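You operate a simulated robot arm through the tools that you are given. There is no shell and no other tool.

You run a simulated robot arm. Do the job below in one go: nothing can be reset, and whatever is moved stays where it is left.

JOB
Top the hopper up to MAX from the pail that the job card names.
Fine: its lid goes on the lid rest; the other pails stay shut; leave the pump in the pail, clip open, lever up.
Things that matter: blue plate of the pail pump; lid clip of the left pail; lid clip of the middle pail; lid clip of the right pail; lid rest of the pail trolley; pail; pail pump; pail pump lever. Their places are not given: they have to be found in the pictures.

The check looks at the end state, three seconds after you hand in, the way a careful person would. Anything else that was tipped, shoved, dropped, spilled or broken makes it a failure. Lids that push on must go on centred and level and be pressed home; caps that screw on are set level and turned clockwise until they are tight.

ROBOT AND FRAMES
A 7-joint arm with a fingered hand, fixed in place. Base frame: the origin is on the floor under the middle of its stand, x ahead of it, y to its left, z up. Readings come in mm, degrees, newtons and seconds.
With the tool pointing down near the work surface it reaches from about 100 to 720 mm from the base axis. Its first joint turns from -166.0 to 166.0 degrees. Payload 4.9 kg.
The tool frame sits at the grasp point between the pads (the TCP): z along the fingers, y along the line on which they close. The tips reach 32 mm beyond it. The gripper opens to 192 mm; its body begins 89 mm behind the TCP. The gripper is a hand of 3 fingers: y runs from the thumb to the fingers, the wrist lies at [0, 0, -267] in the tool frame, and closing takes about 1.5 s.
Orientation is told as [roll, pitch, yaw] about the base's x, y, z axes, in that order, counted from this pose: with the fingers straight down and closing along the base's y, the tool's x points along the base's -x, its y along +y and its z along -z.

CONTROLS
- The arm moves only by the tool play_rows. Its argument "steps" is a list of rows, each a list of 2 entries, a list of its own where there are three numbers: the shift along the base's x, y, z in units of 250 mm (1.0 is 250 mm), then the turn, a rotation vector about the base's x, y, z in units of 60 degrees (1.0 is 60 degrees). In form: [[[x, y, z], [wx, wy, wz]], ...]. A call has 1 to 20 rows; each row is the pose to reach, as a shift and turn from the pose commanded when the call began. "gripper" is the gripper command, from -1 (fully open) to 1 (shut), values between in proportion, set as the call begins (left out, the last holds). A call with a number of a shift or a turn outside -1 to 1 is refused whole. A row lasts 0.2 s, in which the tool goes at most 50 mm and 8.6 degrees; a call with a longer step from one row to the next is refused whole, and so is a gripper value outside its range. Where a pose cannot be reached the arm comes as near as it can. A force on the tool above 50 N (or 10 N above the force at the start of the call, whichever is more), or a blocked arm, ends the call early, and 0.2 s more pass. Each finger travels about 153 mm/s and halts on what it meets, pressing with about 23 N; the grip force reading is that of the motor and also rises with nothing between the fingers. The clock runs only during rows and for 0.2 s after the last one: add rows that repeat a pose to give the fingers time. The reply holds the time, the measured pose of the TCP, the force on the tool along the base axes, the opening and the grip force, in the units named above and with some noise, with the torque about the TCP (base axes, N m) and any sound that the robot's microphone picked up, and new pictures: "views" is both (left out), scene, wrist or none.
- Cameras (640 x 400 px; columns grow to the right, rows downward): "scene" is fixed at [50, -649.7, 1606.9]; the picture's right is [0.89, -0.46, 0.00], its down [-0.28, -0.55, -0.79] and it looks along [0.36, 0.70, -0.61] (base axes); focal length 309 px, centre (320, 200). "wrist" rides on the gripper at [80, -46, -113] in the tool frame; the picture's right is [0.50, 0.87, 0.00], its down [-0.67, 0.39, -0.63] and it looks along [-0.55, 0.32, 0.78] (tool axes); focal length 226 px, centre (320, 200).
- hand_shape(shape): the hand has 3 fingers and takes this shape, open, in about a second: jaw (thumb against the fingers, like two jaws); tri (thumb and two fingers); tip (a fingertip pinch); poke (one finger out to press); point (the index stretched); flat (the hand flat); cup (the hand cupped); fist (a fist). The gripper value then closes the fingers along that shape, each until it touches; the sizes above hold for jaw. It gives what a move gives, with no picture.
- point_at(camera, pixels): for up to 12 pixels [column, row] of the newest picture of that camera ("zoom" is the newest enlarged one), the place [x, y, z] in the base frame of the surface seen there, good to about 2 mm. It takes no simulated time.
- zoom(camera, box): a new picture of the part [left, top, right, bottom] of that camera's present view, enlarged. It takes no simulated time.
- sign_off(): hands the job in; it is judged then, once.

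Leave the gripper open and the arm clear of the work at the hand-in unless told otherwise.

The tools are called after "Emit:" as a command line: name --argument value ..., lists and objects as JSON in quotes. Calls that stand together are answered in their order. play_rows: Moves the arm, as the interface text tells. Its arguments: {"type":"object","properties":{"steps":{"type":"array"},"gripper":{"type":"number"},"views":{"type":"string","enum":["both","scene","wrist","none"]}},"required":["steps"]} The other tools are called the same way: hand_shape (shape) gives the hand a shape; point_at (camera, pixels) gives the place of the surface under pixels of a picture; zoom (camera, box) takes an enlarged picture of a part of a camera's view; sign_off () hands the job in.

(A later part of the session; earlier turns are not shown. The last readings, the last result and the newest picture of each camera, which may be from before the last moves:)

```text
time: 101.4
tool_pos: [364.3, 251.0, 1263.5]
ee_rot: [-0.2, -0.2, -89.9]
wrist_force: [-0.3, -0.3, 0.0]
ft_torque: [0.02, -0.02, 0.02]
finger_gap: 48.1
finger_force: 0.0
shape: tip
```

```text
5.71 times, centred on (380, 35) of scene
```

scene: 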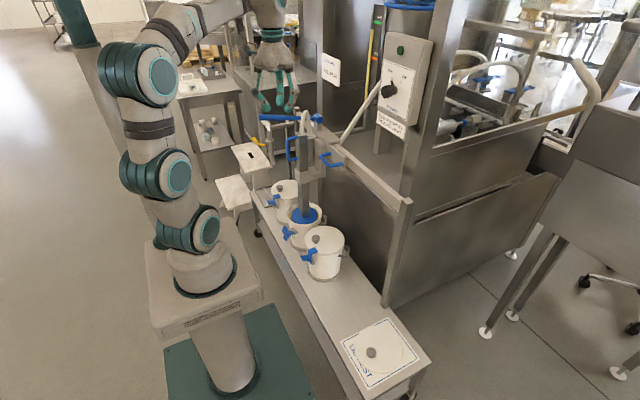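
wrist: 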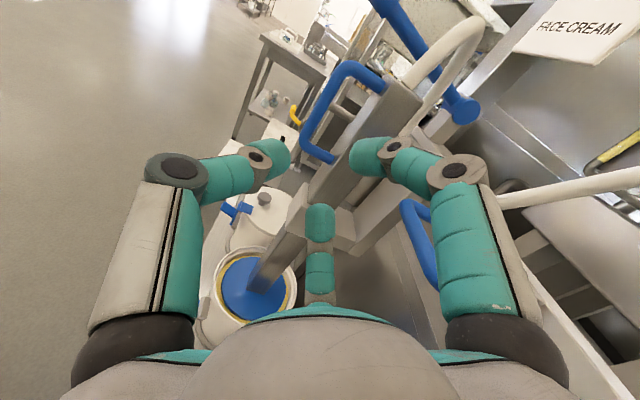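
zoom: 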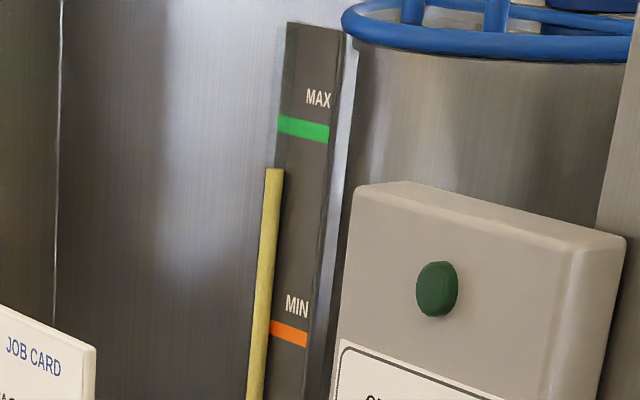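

Emit:
zoom --camera "scene" --box '[255, 100, 345, 160]'

```text
6.67 times, centred on (300, 130) of scene
```

zoom: 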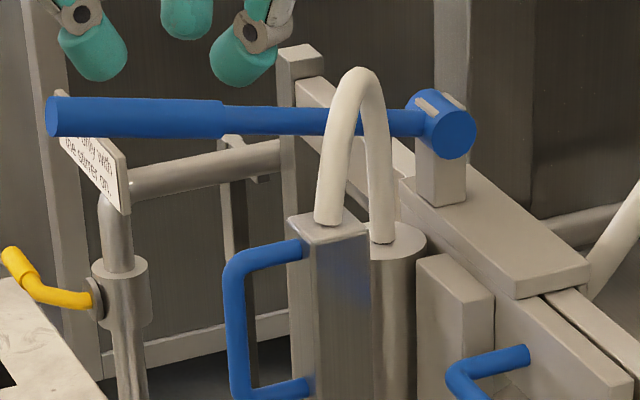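

Emit:
point_at --camera "zoom" --pixels '[[52, 118], [90, 98], [90, 118], [200, 104], [200, 120], [260, 108], [300, 122], [400, 120], [450, 130], [440, 165], [350, 75], [425, 105]]'

```text
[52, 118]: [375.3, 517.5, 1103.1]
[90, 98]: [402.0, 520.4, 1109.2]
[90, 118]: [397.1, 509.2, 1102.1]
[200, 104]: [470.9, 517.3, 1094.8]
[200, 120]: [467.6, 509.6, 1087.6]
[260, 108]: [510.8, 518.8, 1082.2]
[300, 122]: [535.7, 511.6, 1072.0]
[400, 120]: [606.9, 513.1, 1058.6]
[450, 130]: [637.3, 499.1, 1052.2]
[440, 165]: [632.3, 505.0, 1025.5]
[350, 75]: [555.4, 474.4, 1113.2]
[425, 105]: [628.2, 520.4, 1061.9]
```

Lever axis: y≈521, z≈1092 at x=422, radius about 13, pivot about (637, 521, 1048). I'll move over the lever with yaw 0 and fingers open to about 92 mm.

Emit:
play_rows --steps '[[[0.01, 0.065, 0], [0, 0, 0.125]], [[0.02, 0.13, 0], [0, 0, 0.25]], [[0.03, 0.195, 0], [0, 0, 0.375]], [[0.04, 0.26, 0], [0, 0, 0.5]], [[0.05, 0.325, 0], [0, 0, 0.625]], [[0.06, 0.39, 0], [0, 0, 0.75]], [[0.07, 0.455, 0], [0, 0, 0.875]], [[0.08, 0.52, 0], [0, 0, 1.0]]]' --gripper 0.04 --views "none"

Emit:
play_rows --steps '[[[0.03, 0.12, 0], [0, 0, 0.125]], [[0.06, 0.24, 0], [0, 0, 0.25]], [[0.09, 0.36, 0], [0, 0, 0.375]], [[0.12, 0.48, -0.04], [0, 0, 0.5]], [[0.15, 0.576, -0.1], [0, 0, 0.5]], [[0.15, 0.576, -0.2], [0, 0, 0.5]]]'

Emit:
zoom --camera "wrist" --box '[150, 50, 490, 300]'

```text
time: 103.2
tool_pos: [384.2, 382.1, 1264.1]
ee_rot: [-0.3, -0.1, -29.7]
wrist_force: [1.7, -0.7, 0.1]
ft_torque: [0.01, -0.03, -0.02]
finger_gap: 91.9
finger_force: 0.1
shape: tip
```

```text
time: 104.6
tool_pos: [419.6, 527.5, 1212.8]
ee_rot: [-0.3, 0.0, 0.2]
wrist_force: [-0.1, -0.1, 0.6]
ft_torque: [-0.01, 0.01, -0.01]
finger_gap: 91.8
finger_force: 0.2
shape: tip
```

scene: 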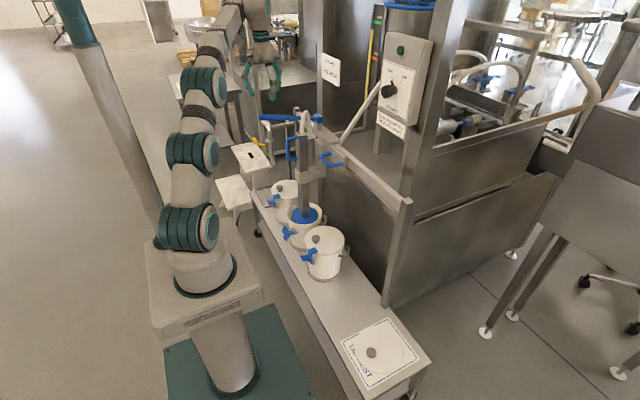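
wrist: 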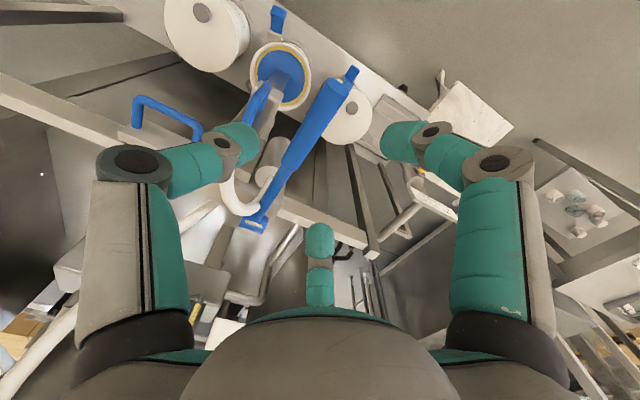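

```text
1.60 times, centred on (320, 175) of wrist
```

zoom: 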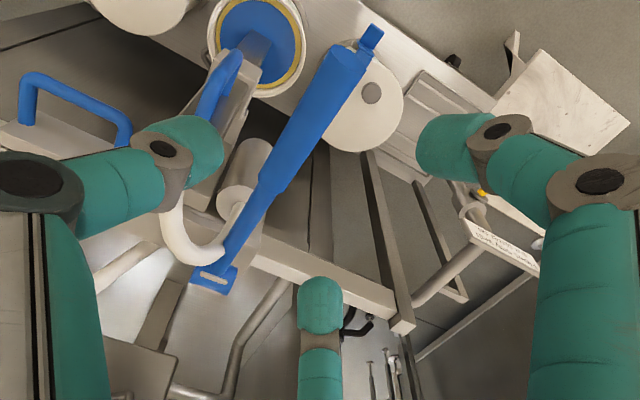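

Emit:
point_at --camera "zoom" --pixels '[[345, 55], [325, 90], [305, 125], [290, 155], [260, 205], [235, 240], [315, 80], [340, 95], [218, 275], [345, 70]]'

```text
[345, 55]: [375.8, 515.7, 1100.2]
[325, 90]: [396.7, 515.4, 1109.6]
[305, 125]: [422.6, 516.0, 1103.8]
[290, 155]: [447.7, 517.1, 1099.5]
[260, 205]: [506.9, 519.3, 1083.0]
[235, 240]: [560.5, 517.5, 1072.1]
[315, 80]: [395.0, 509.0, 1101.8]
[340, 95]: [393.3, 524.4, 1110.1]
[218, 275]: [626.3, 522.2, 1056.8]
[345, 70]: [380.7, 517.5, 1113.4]
```

Lever axis y≈518, top z≈1104 at x=422. I'll descend around it to TCP z≈1100.

Emit:
play_rows --steps '[[[0.01, -0.018, -0.08], [0, 0, 0]], [[0.01, -0.018, -0.18], [0, 0, 0]], [[0.01, -0.018, -0.28], [0, 0, 0]], [[0.01, -0.018, -0.37], [0, 0, 0]], [[0.01, -0.018, -0.43], [0, 0, 0]], [[0.01, -0.018, -0.455], [0, 0, 0]]]' --views "wrist"

Emit:
zoom --camera "wrist" --box '[150, 50, 490, 300]'

Emit:
zoom --camera "scene" --box '[230, 70, 350, 170]'

```text
time: 106.0
tool_pos: [423.7, 520.5, 1100.4]
ee_rot: [-0.3, 0.0, 0.3]
wrist_force: [-1.4, 0.8, 0.3]
ft_torque: [0.02, -0.01, -0.02]
finger_gap: 91.9
finger_force: 0.0
shape: tip
```

wrist: 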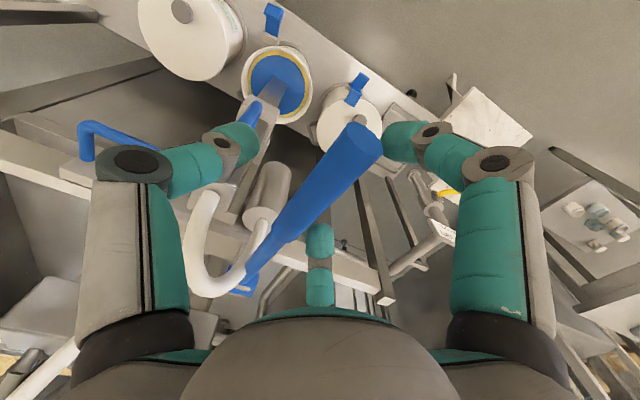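

```text
1.60 times, centred on (320, 175) of wrist
```

zoom: 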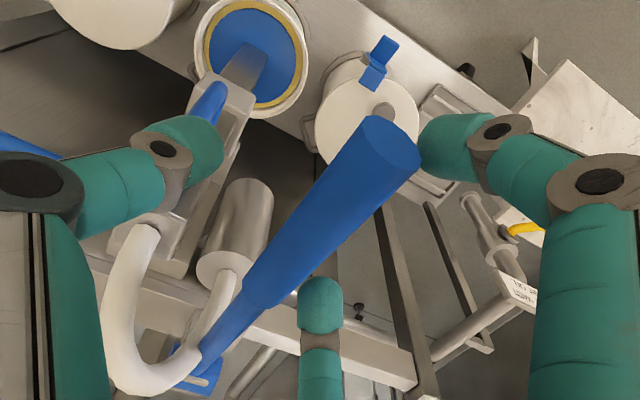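

```text
4.00 times, centred on (290, 120) of scene
```

zoom: 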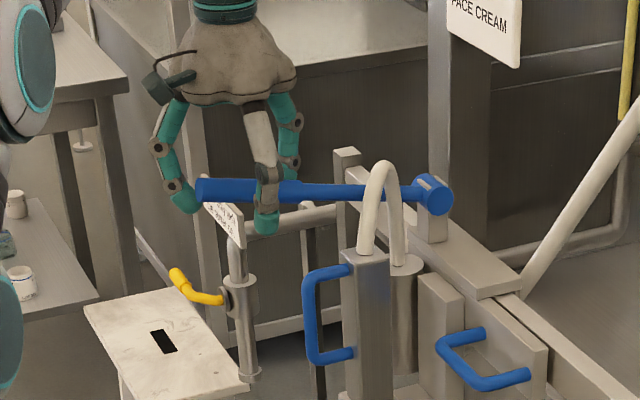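

One finger is right at the lever's end. I'll shift +10 mm in x and close.

Emit:
play_rows --steps '[[[0.04, 0.006, -0.008], [0, 0, 0]], [[0.045, 0.006, -0.012], [0, 0, 0]]]' --views "none"

Emit:
play_rows --steps '[[[0, 0, 0], [0, 0, 0]], [[0, 0, 0], [0, 0, 0]], [[0, 0, 0], [0, 0, 0]], [[0, 0, 0], [0, 0, 0]], [[0, 0, 0], [0, 0, 0]]]' --gripper 1

Emit:
zoom --camera "wrist" --box '[150, 50, 490, 300]'

Emit:
zoom --camera "scene" --box '[230, 70, 350, 170]'

```text
time: 106.6
tool_pos: [436.0, 522.0, 1096.4]
ee_rot: [-0.3, -0.1, 0.2]
wrist_force: [1.3, -0.4, -0.3]
ft_torque: [-0.02, -0.02, -0.02]
finger_gap: 91.8
finger_force: 0.2
shape: tip
```

```text
time: 107.8
tool_pos: [435.6, 522.4, 1093.4]
ee_rot: [-0.5, 0.1, 0.2]
wrist_force: [-5.8, -2.4, -20.7]
ft_torque: [-0.15, 0.03, 0.01]
finger_gap: 15.6
finger_force: 23.3
shape: tip
```

scene: 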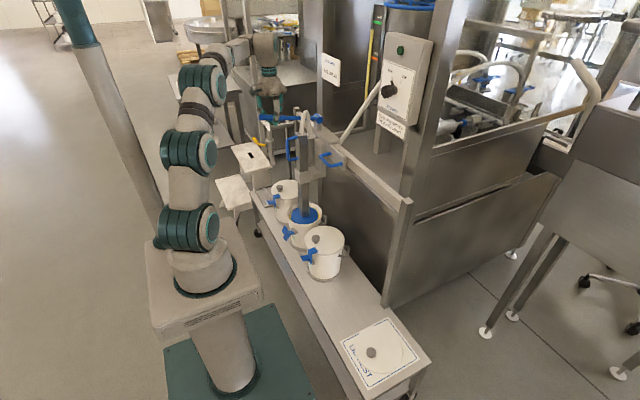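
wrist: 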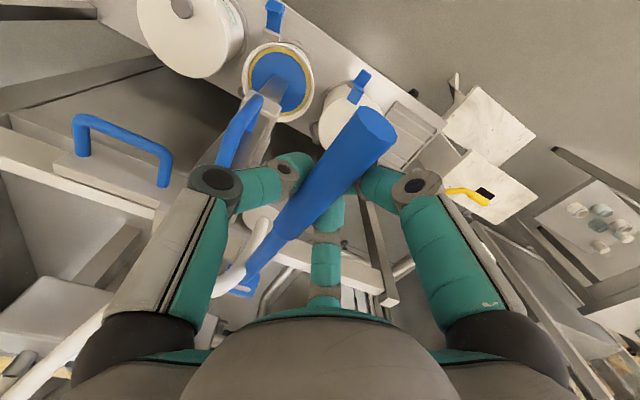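

```text
1.60 times, centred on (320, 175) of wrist
```

zoom: 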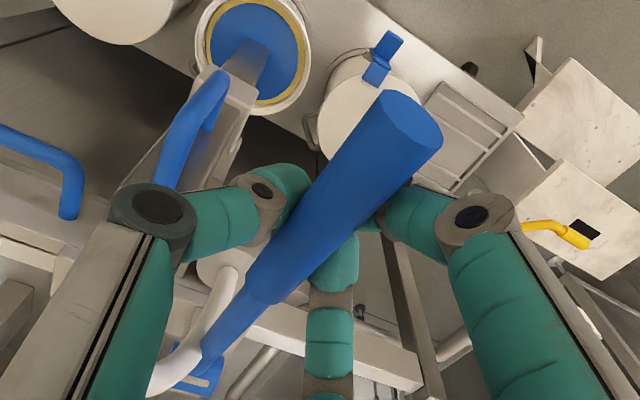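

```text
4.00 times, centred on (290, 120) of scene
```

zoom: 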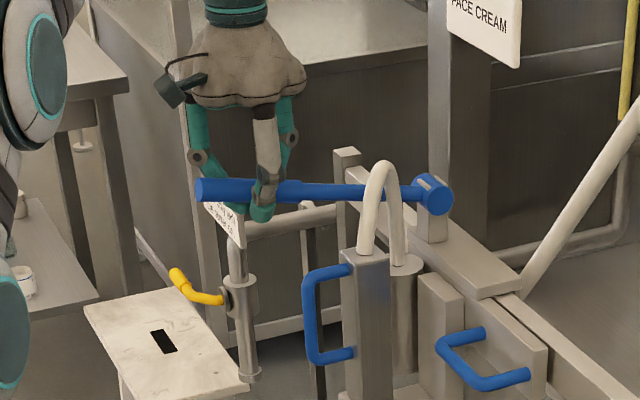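

The lever is caged in the grip, held up against its stop. Now I'll swing it down along its arc about the pivot by 30°, turning the hand with it, and watch the gauge.

Emit:
play_rows --steps '[[[-0.013, 0, -0.071], [0, -0.0833, 0]], [[-0.019, 0, -0.143], [0, -0.1667, 0]], [[-0.02, 0, -0.215], [0, -0.25, 0]], [[-0.014, 0, -0.286], [0, -0.3333, 0]], [[-0.001, 0, -0.358], [0, -0.4167, 0]], [[0.017, 0, -0.427], [0, -0.5, 0]]]'

Emit:
zoom --camera "scene" --box '[230, 70, 350, 170]'

Emit:
zoom --camera "scene" --box '[355, 0, 405, 70]'

```text
time: 109.2
tool_pos: [438.4, 522.2, 990.4]
ee_rot: [-0.3, -30.3, 0.2]
wrist_force: [-2.4, -0.4, 5.1]
ft_torque: [0.0, 0.21, 0.04]
finger_gap: 13.8
finger_force: 23.0
shape: tip
```

scene: 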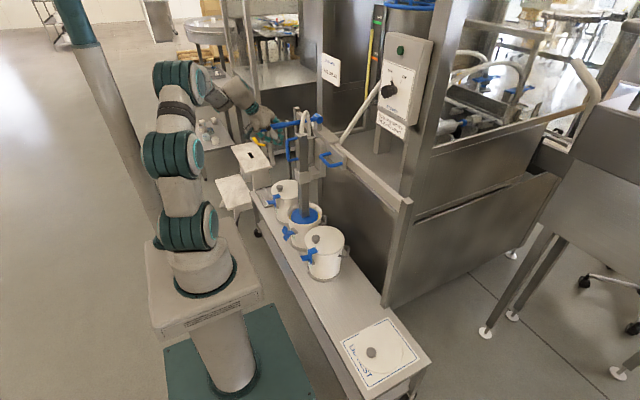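
wrist: 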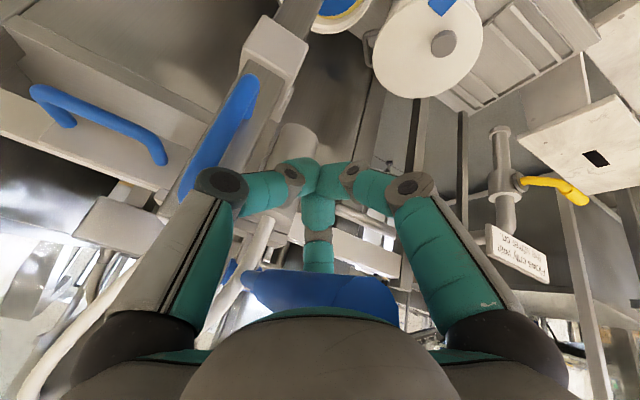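

```text
4.00 times, centred on (290, 120) of scene
```

zoom: 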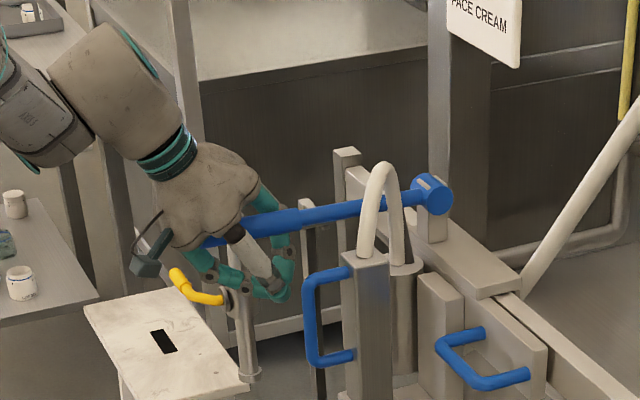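

```text
5.71 times, centred on (380, 35) of scene
```

zoom: 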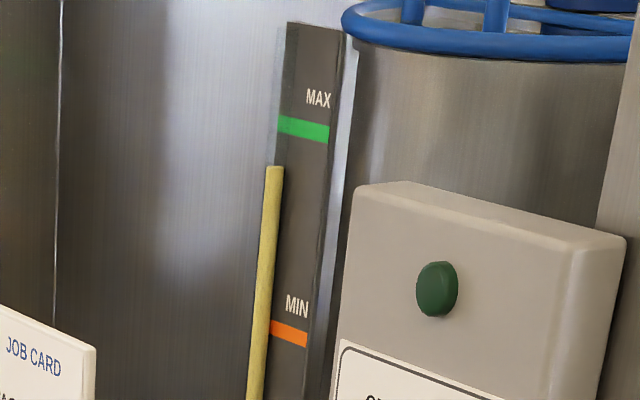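

The lever went partly down, riding up toward the palm as the hand descended. The gauge seems to have risen slightly. I'll zoom tightly on the gauge for a baseline.

Emit:
zoom --camera "scene" --box '[366, 15, 390, 40]'

Emit:
point_at --camera "scene" --pixels '[[281, 127], [300, 122], [322, 120], [285, 128], [275, 130]]'

```text
16.00 times, centred on (378, 28) of scene
```

zoom: 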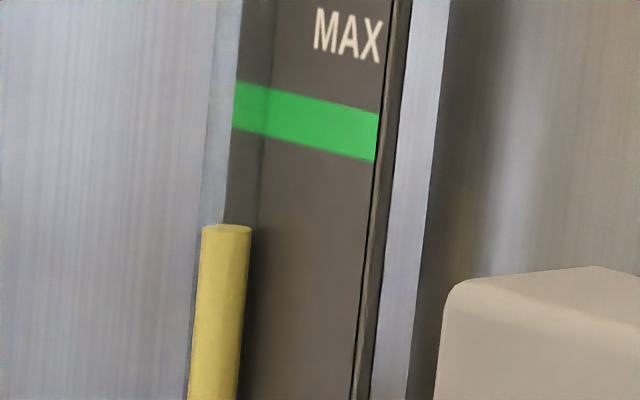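

```text
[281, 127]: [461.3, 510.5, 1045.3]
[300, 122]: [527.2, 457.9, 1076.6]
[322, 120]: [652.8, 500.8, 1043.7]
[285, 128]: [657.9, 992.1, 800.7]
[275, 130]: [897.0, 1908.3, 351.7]
```

Emit:
point_at --camera "zoom" --pixels '[[227, 229], [225, 235], [220, 260], [240, 107], [240, 85], [240, 130], [300, 120], [370, 135]]'

```text
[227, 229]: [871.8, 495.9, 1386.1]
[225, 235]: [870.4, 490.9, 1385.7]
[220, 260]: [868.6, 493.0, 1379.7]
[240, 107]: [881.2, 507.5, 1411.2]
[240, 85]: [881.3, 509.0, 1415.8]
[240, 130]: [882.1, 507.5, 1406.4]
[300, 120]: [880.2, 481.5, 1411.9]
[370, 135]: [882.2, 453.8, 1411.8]
```

Level top z≈1386, MAX band 1406–1416 (centre 1411). The lever turned about 14° and now bears against the palm side of the cage, so further downward motion should drive it directly. I'll push on down, keeping the hand roughly square to the lever.

Emit:
play_rows --steps '[[[0.02, 0, -0.06], [0, -0.01, 0]], [[0.045, 0, -0.12], [0, -0.02, 0]], [[0.075, 0, -0.18], [0, -0.03, 0]], [[0.105, 0, -0.24], [0, -0.04, 0]], [[0.135, 0, -0.3], [0, -0.05, 0]], [[0.165, 0, -0.36], [0, -0.06, 0]]]'

Emit:
zoom --camera "scene" --box '[230, 70, 350, 170]'

Emit:
zoom --camera "scene" --box '[366, 15, 390, 40]'

```text
time: 110.6
tool_pos: [480.1, 522.4, 899.1]
ee_rot: [-0.4, -33.8, 0.3]
wrist_force: [-11.0, -1.7, 5.5]
ft_torque: [0.23, -0.4, 0.11]
finger_gap: 13.4
finger_force: 23.2
shape: tip
```

scene: 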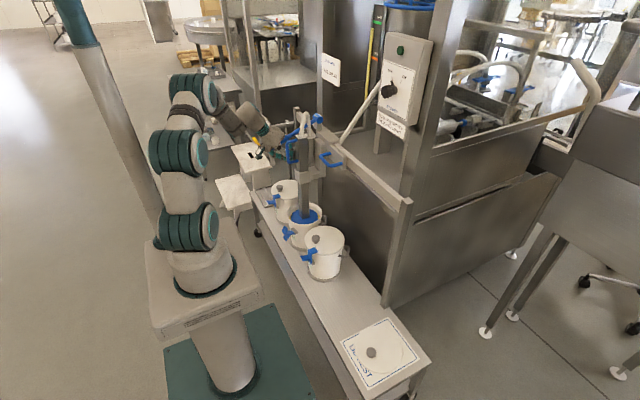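
wrist: 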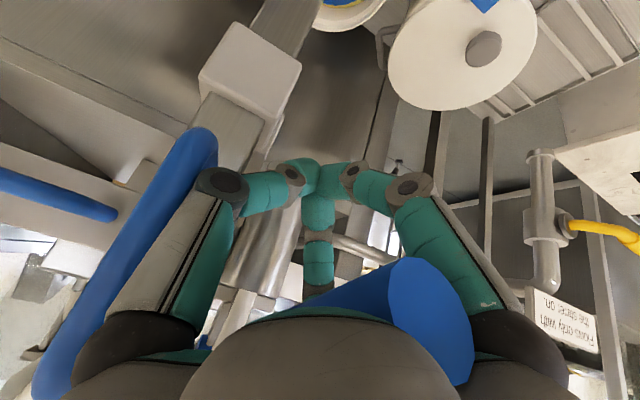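

```text
4.00 times, centred on (290, 120) of scene
```

zoom: 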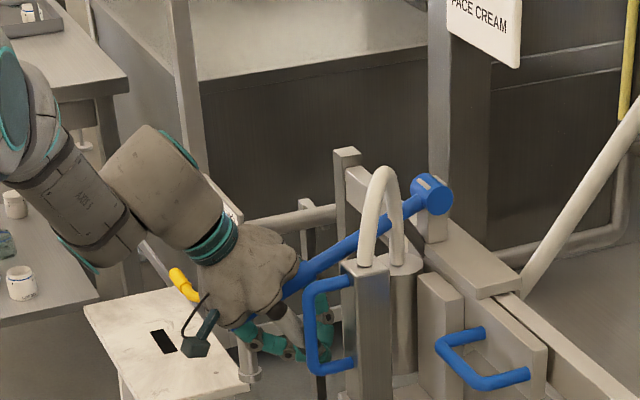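

```text
16.00 times, centred on (378, 28) of scene
```

zoom: 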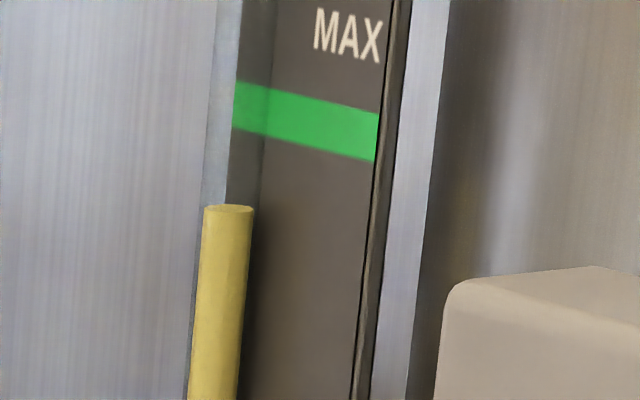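

The stroke works: the gauge top rose about 20 zoom px (about 4–5 mm). Now I'll bring the lever back up by reversing the path, with the fingers under the lever lifting it.

Emit:
play_rows --steps '[[[-0.03, 0, 0.06], [0, 0.01, 0]], [[-0.06, 0, 0.12], [0, 0.02, 0]], [[-0.09, 0, 0.18], [0, 0.03, 0]], [[-0.12, 0, 0.24], [0, 0.04, 0]], [[-0.15, 0, 0.3], [0, 0.05, 0]], [[-0.168, 0, 0.364], [0, 0.065, 0]], [[-0.186, 0, 0.433], [0, 0.148, 0]], [[-0.199, 0, 0.505], [0, 0.232, 0]], [[-0.205, 0, 0.576], [0, 0.315, 0]], [[-0.204, 0, 0.648], [0, 0.398, 0]], [[-0.198, 0, 0.715], [0, 0.482, 0]], [[-0.185, 0, 0.77], [0, 0.56, 0]]]'

Emit:
zoom --camera "scene" --box '[230, 70, 350, 170]'

Emit:
zoom --camera "scene" --box '[366, 15, 390, 40]'

```text
time: 113.2
tool_pos: [433.6, 522.8, 1085.0]
ee_rot: [-0.9, 0.5, 0.2]
wrist_force: [-7.6, 3.0, -32.2]
ft_torque: [0.08, 0.37, 0.04]
finger_gap: 12.7
finger_force: 23.0
shape: tip
```

scene: 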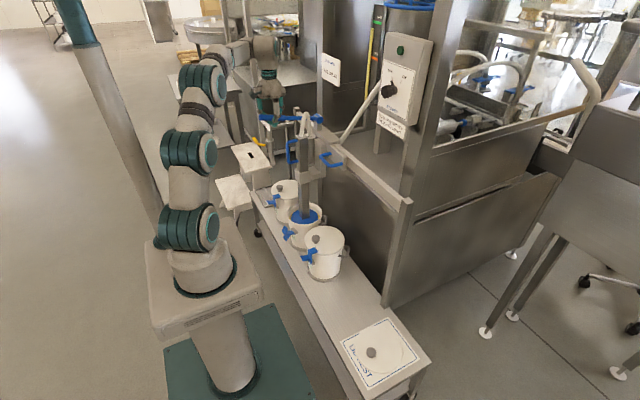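
wrist: 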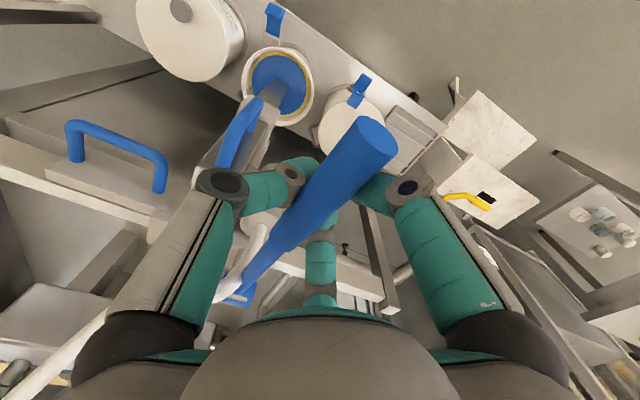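

```text
4.00 times, centred on (290, 120) of scene
```

zoom: 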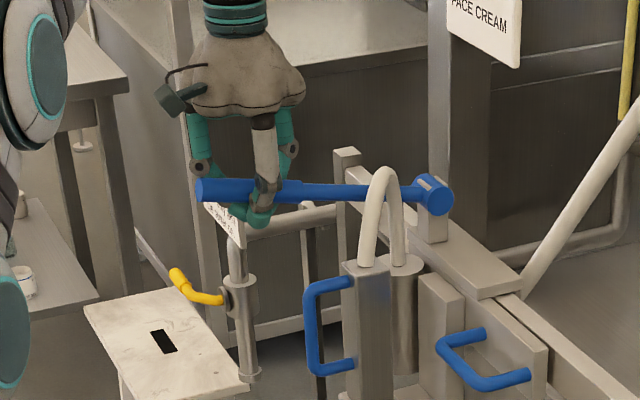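

```text
16.00 times, centred on (378, 28) of scene
```

zoom: 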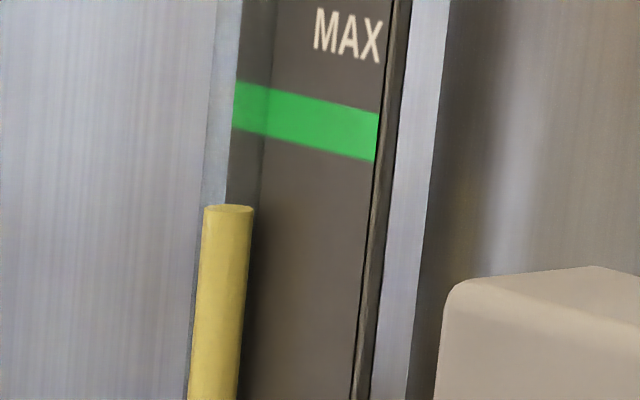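

The lever is back up at its stop and the gauge is holding at row ≈208. The target is row ≈113 (MAX centre), about 95 px more. I'll do the second down-stroke.

Emit:
play_rows --steps '[[[-0.013, 0, -0.055], [0, -0.078, 0]], [[-0.019, 0, -0.122], [0, -0.162, 0]], [[-0.02, 0, -0.194], [0, -0.245, 0]], [[-0.014, 0, -0.265], [0, -0.328, 0]], [[-0.001, 0, -0.337], [0, -0.412, 0]], [[0.017, 0, -0.406], [0, -0.495, 0]], [[0.035, 0, -0.47], [0, -0.51, 0]], [[0.065, 0, -0.53], [0, -0.52, 0]], [[0.095, 0, -0.59], [0, -0.53, 0]], [[0.125, 0, -0.65], [0, -0.54, 0]], [[0.155, 0, -0.71], [0, -0.55, 0]], [[0.185, 0, -0.77], [0, -0.56, 0]]]' --views "scene"

Emit:
zoom --camera "scene" --box '[230, 70, 350, 170]'

Emit:
zoom --camera "scene" --box '[366, 15, 390, 40]'

```text
time: 115.8
tool_pos: [479.6, 522.3, 901.0]
ee_rot: [-0.5, -33.8, 0.2]
wrist_force: [-12.1, -3.1, 5.3]
ft_torque: [0.29, -0.4, 0.23]
finger_gap: 13.1
finger_force: 22.5
shape: tip
```

scene: 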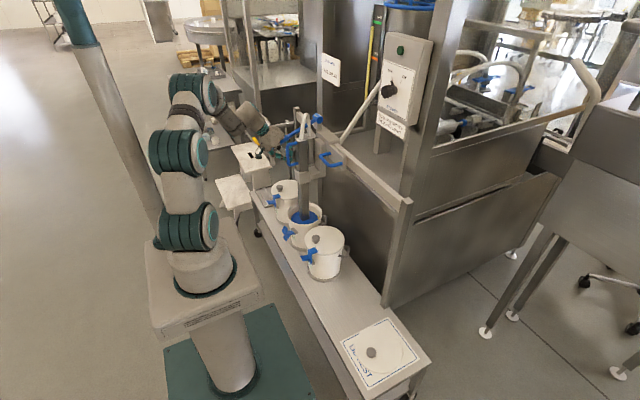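

```text
4.00 times, centred on (290, 120) of scene
```

zoom: 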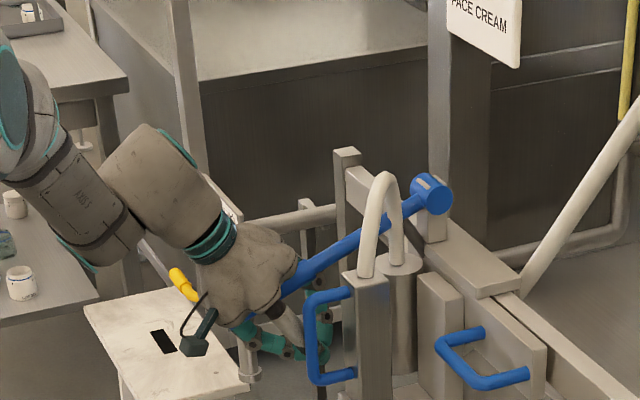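

```text
16.00 times, centred on (378, 28) of scene
```

zoom: 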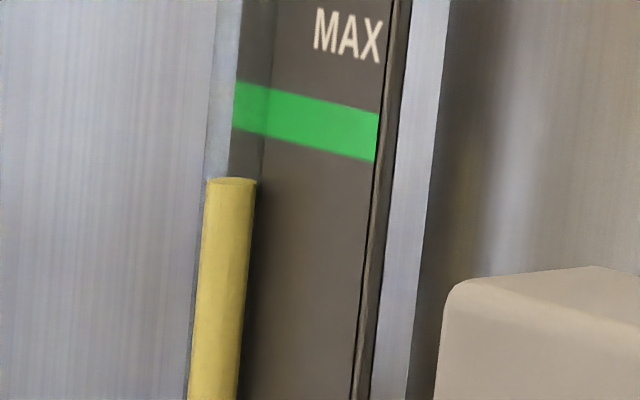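

The level rose 27 px this stroke (now row 181). About 68 px remain, roughly 2.5 strokes. I'll do a combined up-then-down stroke and measure again.

Emit:
play_rows --steps '[[[-0.04, 0, 0.08], [0, 0.013, 0]], [[-0.08, 0, 0.16], [0, 0.027, 0]], [[-0.12, 0, 0.24], [0, 0.04, 0]], [[-0.155, 0, 0.32], [0, 0.055, 0]], [[-0.177, 0, 0.4], [0, 0.11, 0]], [[-0.195, 0, 0.48], [0, 0.2, 0]], [[-0.204, 0, 0.56], [0, 0.295, 0]], [[-0.205, 0, 0.635], [0, 0.385, 0]], [[-0.198, 0, 0.71], [0, 0.475, 0]], [[-0.185, 0, 0.77], [0, 0.56, 0]], [[-0.198, 0, 0.71], [0, 0.475, 0]], [[-0.205, 0, 0.635], [0, 0.385, 0]], [[-0.204, 0, 0.56], [0, 0.295, 0]], [[-0.195, 0, 0.48], [0, 0.2, 0]], [[-0.177, 0, 0.4], [0, 0.11, 0]], [[-0.155, 0, 0.32], [0, 0.055, 0]], [[-0.12, 0, 0.24], [0, 0.04, 0]], [[-0.08, 0, 0.16], [0, 0.027, 0]], [[-0.04, 0, 0.08], [0, 0.013, 0]], [[0, 0, 0], [0, 0, 0]]]' --views "scene"

Emit:
zoom --camera "scene" --box '[230, 70, 350, 170]'

Emit:
zoom --camera "scene" --box '[366, 15, 390, 40]'

Emit:
point_at --camera "zoom" --pixels '[[230, 155], [230, 160], [230, 165], [228, 170], [225, 200], [240, 107]]'

```text
time: 120.0
tool_pos: [481.2, 522.8, 898.6]
ee_rot: [-0.4, -33.7, 0.3]
wrist_force: [-11.3, -5.3, 6.0]
ft_torque: [0.3, -0.35, 0.29]
finger_gap: 13.4
finger_force: 22.6
shape: tip
```

scene: 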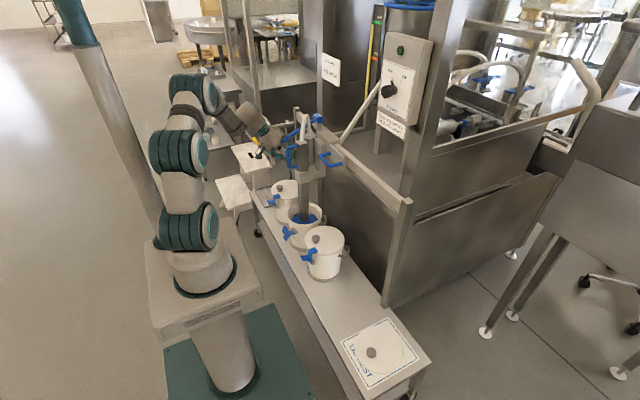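

```text
4.00 times, centred on (290, 120) of scene
```

zoom: 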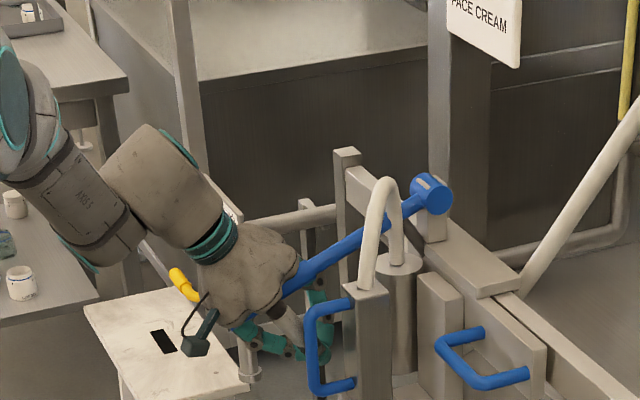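

```text
16.00 times, centred on (378, 28) of scene
```

zoom: 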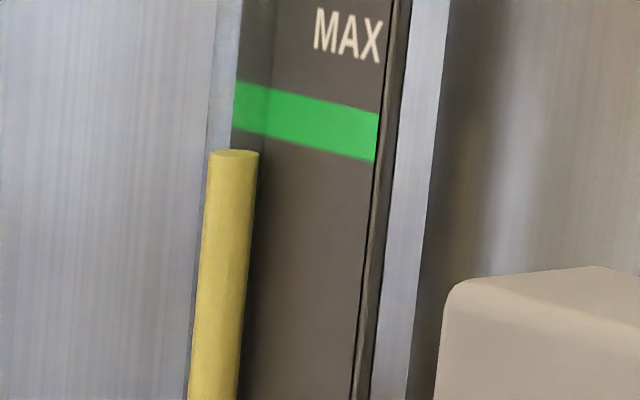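

```text
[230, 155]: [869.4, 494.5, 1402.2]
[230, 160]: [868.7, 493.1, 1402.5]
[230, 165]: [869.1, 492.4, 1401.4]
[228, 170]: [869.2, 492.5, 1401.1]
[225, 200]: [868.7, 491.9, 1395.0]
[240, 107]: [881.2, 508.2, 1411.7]
```

The level is z≈1402.7 (row 154), about 5.9 mm per stroke. MAX centre is ≈1411.5, so one full stroke plus about half. I'll do one more full up-down.

Emit:
play_rows --steps '[[[-0.04, 0, 0.08], [0, 0.013, 0]], [[-0.08, 0, 0.16], [0, 0.027, 0]], [[-0.12, 0, 0.24], [0, 0.04, 0]], [[-0.155, 0, 0.32], [0, 0.055, 0]], [[-0.177, 0, 0.4], [0, 0.11, 0]], [[-0.195, 0, 0.48], [0, 0.2, 0]], [[-0.204, 0, 0.56], [0, 0.295, 0]], [[-0.205, 0, 0.635], [0, 0.385, 0]], [[-0.198, 0, 0.71], [0, 0.475, 0]], [[-0.185, 0, 0.77], [0, 0.56, 0]], [[-0.198, 0, 0.71], [0, 0.475, 0]], [[-0.205, 0, 0.635], [0, 0.385, 0]], [[-0.204, 0, 0.56], [0, 0.295, 0]], [[-0.195, 0, 0.48], [0, 0.2, 0]], [[-0.177, 0, 0.4], [0, 0.11, 0]], [[-0.155, 0, 0.32], [0, 0.055, 0]], [[-0.12, 0, 0.24], [0, 0.04, 0]], [[-0.08, 0, 0.16], [0, 0.027, 0]], [[-0.04, 0, 0.08], [0, 0.013, 0]], [[0, 0, 0], [0, 0, 0]]]' --views "scene"

Emit:
zoom --camera "scene" --box '[230, 70, 350, 170]'

Emit:
zoom --camera "scene" --box '[366, 15, 390, 40]'

Emit:
point_at --camera "zoom" --pixels '[[233, 125], [233, 130], [233, 135], [233, 140], [230, 160], [245, 107]]'

```text
time: 124.2
tool_pos: [479.8, 523.3, 900.7]
ee_rot: [-0.4, -33.7, 0.3]
wrist_force: [-12.0, -1.6, 4.4]
ft_torque: [0.29, -0.39, 0.2]
finger_gap: 13.3
finger_force: 23.1
shape: tip
```

scene: 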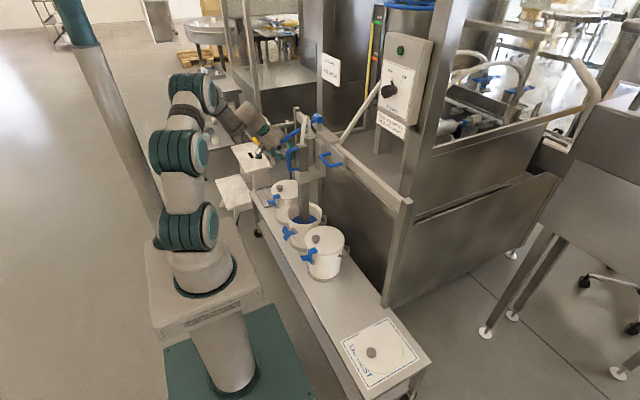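

```text
4.00 times, centred on (290, 120) of scene
```

zoom: 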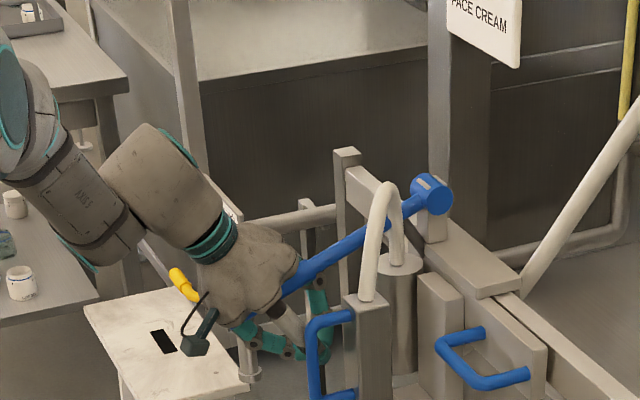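

```text
16.00 times, centred on (378, 28) of scene
```

zoom: 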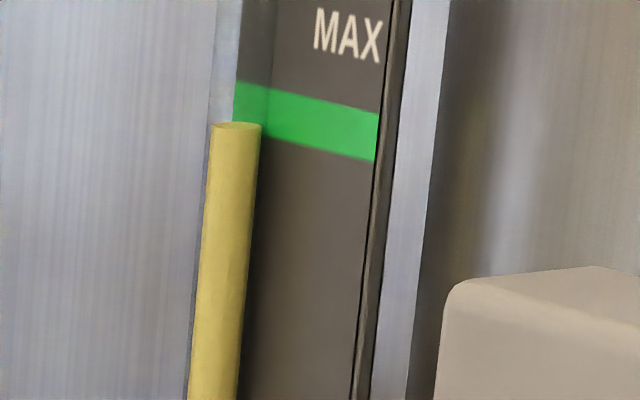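

```text
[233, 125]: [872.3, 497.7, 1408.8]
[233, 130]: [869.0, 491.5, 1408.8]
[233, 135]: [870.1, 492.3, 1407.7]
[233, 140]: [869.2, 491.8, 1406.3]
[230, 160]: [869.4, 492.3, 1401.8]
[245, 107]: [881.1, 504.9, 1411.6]
```

The level is z≈1408.9, already inside the MAX band (1406–1416). About 2.6 mm more would centre it. I'll raise the lever, then make a partial down-stroke of just under half, and measure.

Emit:
play_rows --steps '[[[-0.04, 0, 0.08], [0, 0.013, 0]], [[-0.08, 0, 0.16], [0, 0.027, 0]], [[-0.12, 0, 0.24], [0, 0.04, 0]], [[-0.155, 0, 0.32], [0, 0.055, 0]], [[-0.177, 0, 0.4], [0, 0.11, 0]], [[-0.195, 0, 0.48], [0, 0.2, 0]], [[-0.204, 0, 0.56], [0, 0.295, 0]], [[-0.205, 0, 0.635], [0, 0.385, 0]], [[-0.198, 0, 0.71], [0, 0.475, 0]], [[-0.185, 0, 0.77], [0, 0.56, 0]], [[-0.198, 0, 0.71], [0, 0.475, 0]], [[-0.205, 0, 0.635], [0, 0.385, 0]], [[-0.204, 0, 0.56], [0, 0.295, 0]], [[-0.195, 0, 0.48], [0, 0.2, 0]], [[-0.177, 0, 0.4], [0, 0.11, 0]], [[-0.168, 0, 0.36], [0, 0.065, 0]]]' --views "scene"

Emit:
zoom --camera "scene" --box '[230, 70, 350, 170]'

Emit:
zoom --camera "scene" --box '[366, 15, 390, 40]'

Emit:
point_at --camera "zoom" --pixels '[[235, 112], [235, 116], [235, 120], [233, 125], [233, 130], [230, 160]]'

```text
time: 127.6
tool_pos: [436.7, 522.2, 990.9]
ee_rot: [-0.3, -29.9, 0.3]
wrist_force: [-0.9, -1.2, 4.4]
ft_torque: [0.09, 0.21, 0.09]
finger_gap: 13.0
finger_force: 23.0
shape: tip
```

scene: 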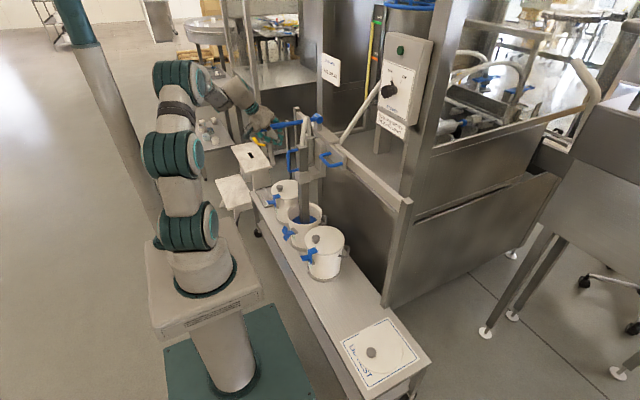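

```text
4.00 times, centred on (290, 120) of scene
```

zoom: 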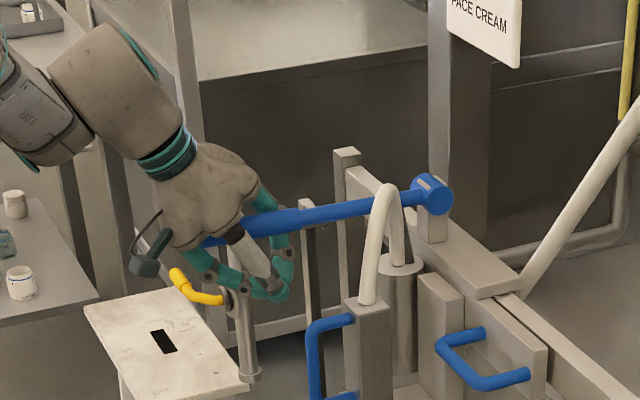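

```text
16.00 times, centred on (378, 28) of scene
```

zoom: 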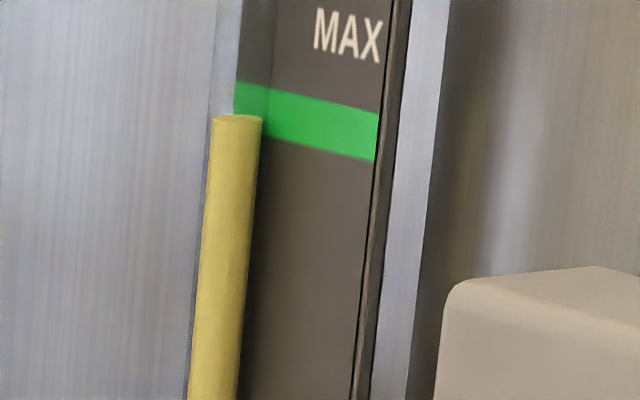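

```text
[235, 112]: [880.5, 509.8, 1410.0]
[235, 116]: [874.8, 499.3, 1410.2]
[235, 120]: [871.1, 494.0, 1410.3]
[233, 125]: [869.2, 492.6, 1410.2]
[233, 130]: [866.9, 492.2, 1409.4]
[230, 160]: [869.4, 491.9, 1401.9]
```

The level is z≈1410.3. I'll press about 8–9° further for the last millimetre or so.

Emit:
play_rows --steps '[[[0.017, 0, -0.036], [0, -0.006, 0]], [[0.034, 0, -0.072], [0, -0.012, 0]], [[0.05, 0, -0.105], [0, -0.017, 0]]]' --views "scene"

Emit:
zoom --camera "scene" --box '[366, 15, 390, 40]'

Emit:
point_at --camera "zoom" --pixels '[[235, 108], [235, 112], [235, 116], [235, 120], [233, 125], [245, 107]]'

```text
time: 128.4
tool_pos: [450.1, 521.7, 964.0]
ee_rot: [-0.3, -30.9, 0.3]
wrist_force: [-6.9, -3.3, 5.0]
ft_torque: [0.15, -0.01, 0.22]
finger_gap: 13.1
finger_force: 23.1
shape: tip
```

scene: 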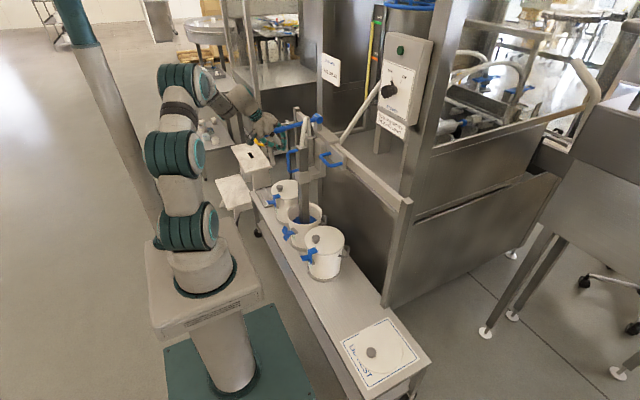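

```text
16.00 times, centred on (378, 28) of scene
```

zoom: 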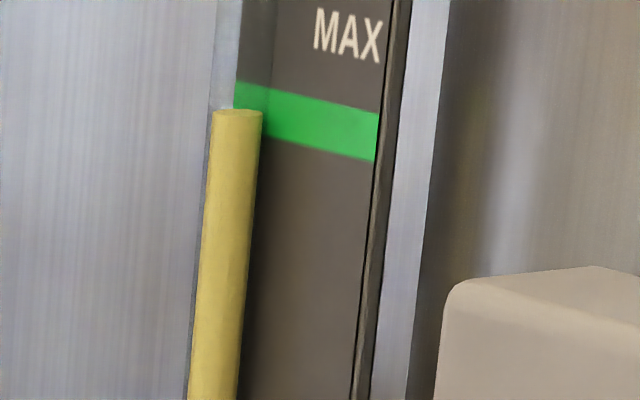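

```text
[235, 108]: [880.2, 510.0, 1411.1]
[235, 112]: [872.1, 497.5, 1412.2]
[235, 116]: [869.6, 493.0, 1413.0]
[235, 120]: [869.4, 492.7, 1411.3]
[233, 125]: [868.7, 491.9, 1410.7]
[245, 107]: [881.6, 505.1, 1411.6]
```

The level is z≈1411.7, matching the MAX mark centre (1411.6). Now I'll lift the lever back up to its stop without pumping further.

Emit:
play_rows --steps '[[[-0.037, 0, 0.065], [0, 0.007, 0]], [[-0.059, 0, 0.145], [0, 0.062, 0]], [[-0.077, 0, 0.225], [0, 0.152, 0]], [[-0.086, 0, 0.305], [0, 0.247, 0]], [[-0.087, 0, 0.38], [0, 0.337, 0]], [[-0.08, 0, 0.455], [0, 0.427, 0]], [[-0.067, 0, 0.515], [0, 0.512, 0]], [[-0.067, 0, 0.515], [0, 0.512, 0]]]'

Emit:
zoom --camera "scene" --box '[230, 70, 350, 170]'

Emit:
zoom --camera "scene" --box '[366, 15, 390, 40]'

```text
time: 130.2
tool_pos: [431.0, 520.9, 1084.5]
ee_rot: [-0.9, 0.4, 0.1]
wrist_force: [-12.5, 2.5, -41.3]
ft_torque: [0.09, 0.31, 0.02]
finger_gap: 12.1
finger_force: 23.3
shape: tip
```

scene: 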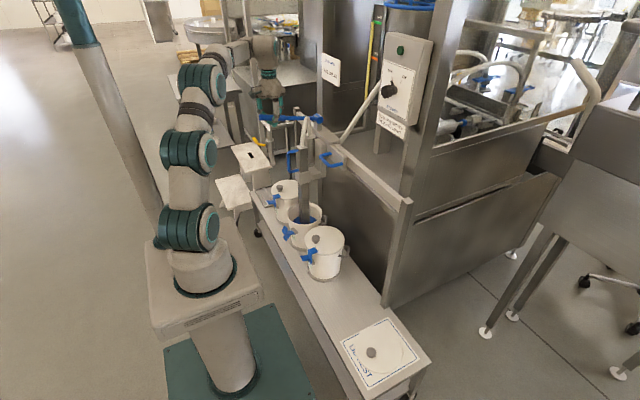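
wrist: 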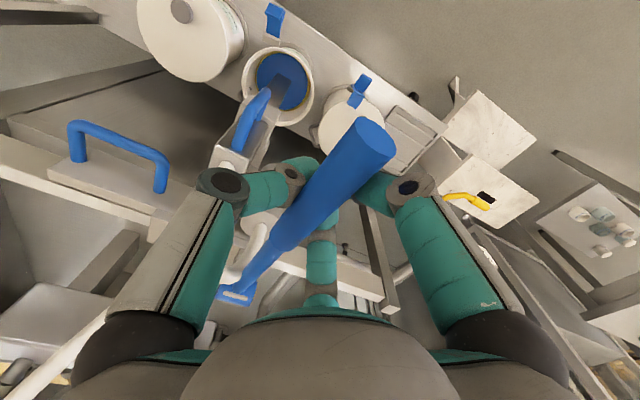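

```text
4.00 times, centred on (290, 120) of scene
```

zoom: 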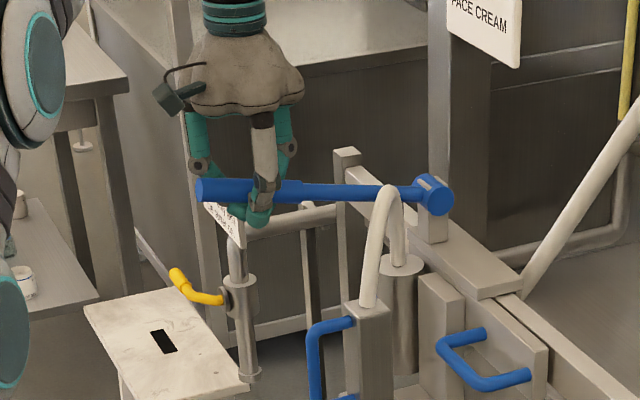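

```text
16.00 times, centred on (378, 28) of scene
```

zoom: 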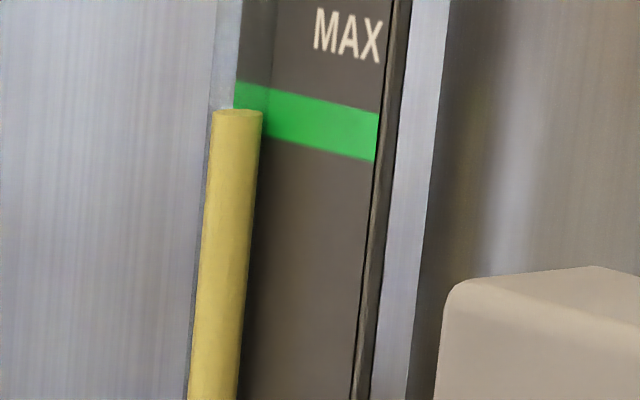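

The lever is up at its stop and the gauge is unchanged. I'll ease the upward force a few mm, then open the fingers.

Emit:
play_rows --steps '[[[0, 0, -0.015], [0, 0, 0]], [[0, 0, -0.03], [0, 0, 0]]]' --views "none"

Emit:
play_rows --steps '[[[0, 0, 0], [0, 0, 0]], [[0, 0, 0], [0, 0, 0]], [[0, 0, 0], [0, 0, 0]], [[0, 0, 0], [0, 0, 0]], [[0, 0, 0], [0, 0, 0]]]' --gripper -0.05

Emit:
zoom --camera "scene" --box '[230, 70, 350, 170]'

Emit:
zoom --camera "wrist" --box '[150, 50, 490, 300]'

```text
time: 130.8
tool_pos: [432.5, 521.6, 1085.1]
ee_rot: [-0.3, 0.0, 0.2]
wrist_force: [-19.9, -0.3, -24.0]
ft_torque: [0.05, 0.29, -0.03]
finger_gap: 11.9
finger_force: 22.9
shape: tip
```

```text
time: 132.0
tool_pos: [432.9, 521.1, 1085.7]
ee_rot: [-0.3, -0.2, 0.2]
wrist_force: [0.2, 0.1, 0.1]
ft_torque: [0.02, 0.0, 0.02]
finger_gap: 100.3
finger_force: 0.1
shape: tip
```

scene: 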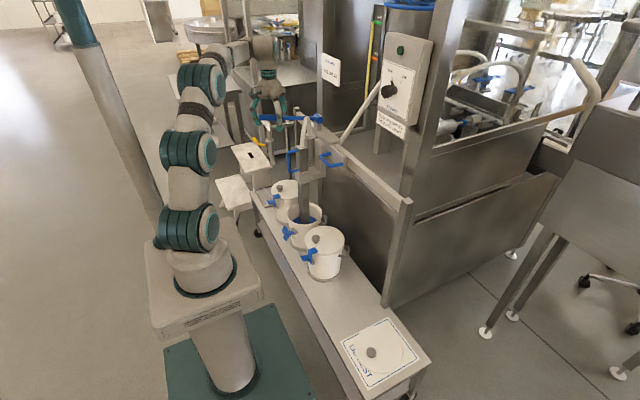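
wrist: 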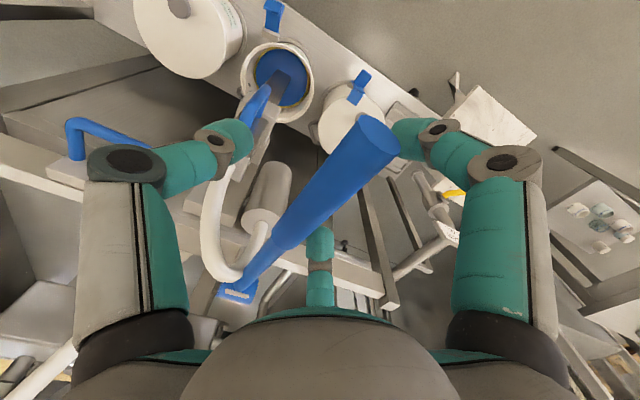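

```text
4.00 times, centred on (290, 120) of scene
```

zoom: 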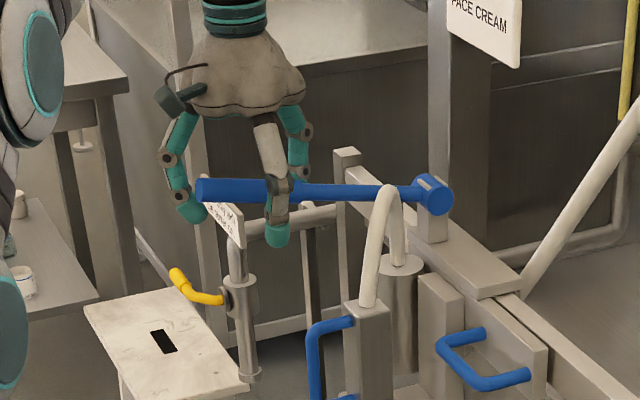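

```text
1.60 times, centred on (320, 175) of wrist
```

zoom: 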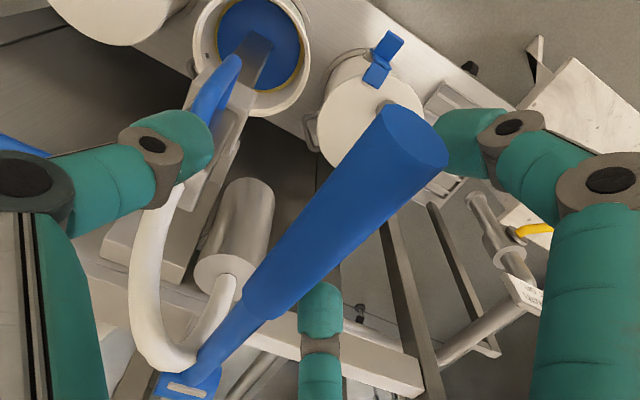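

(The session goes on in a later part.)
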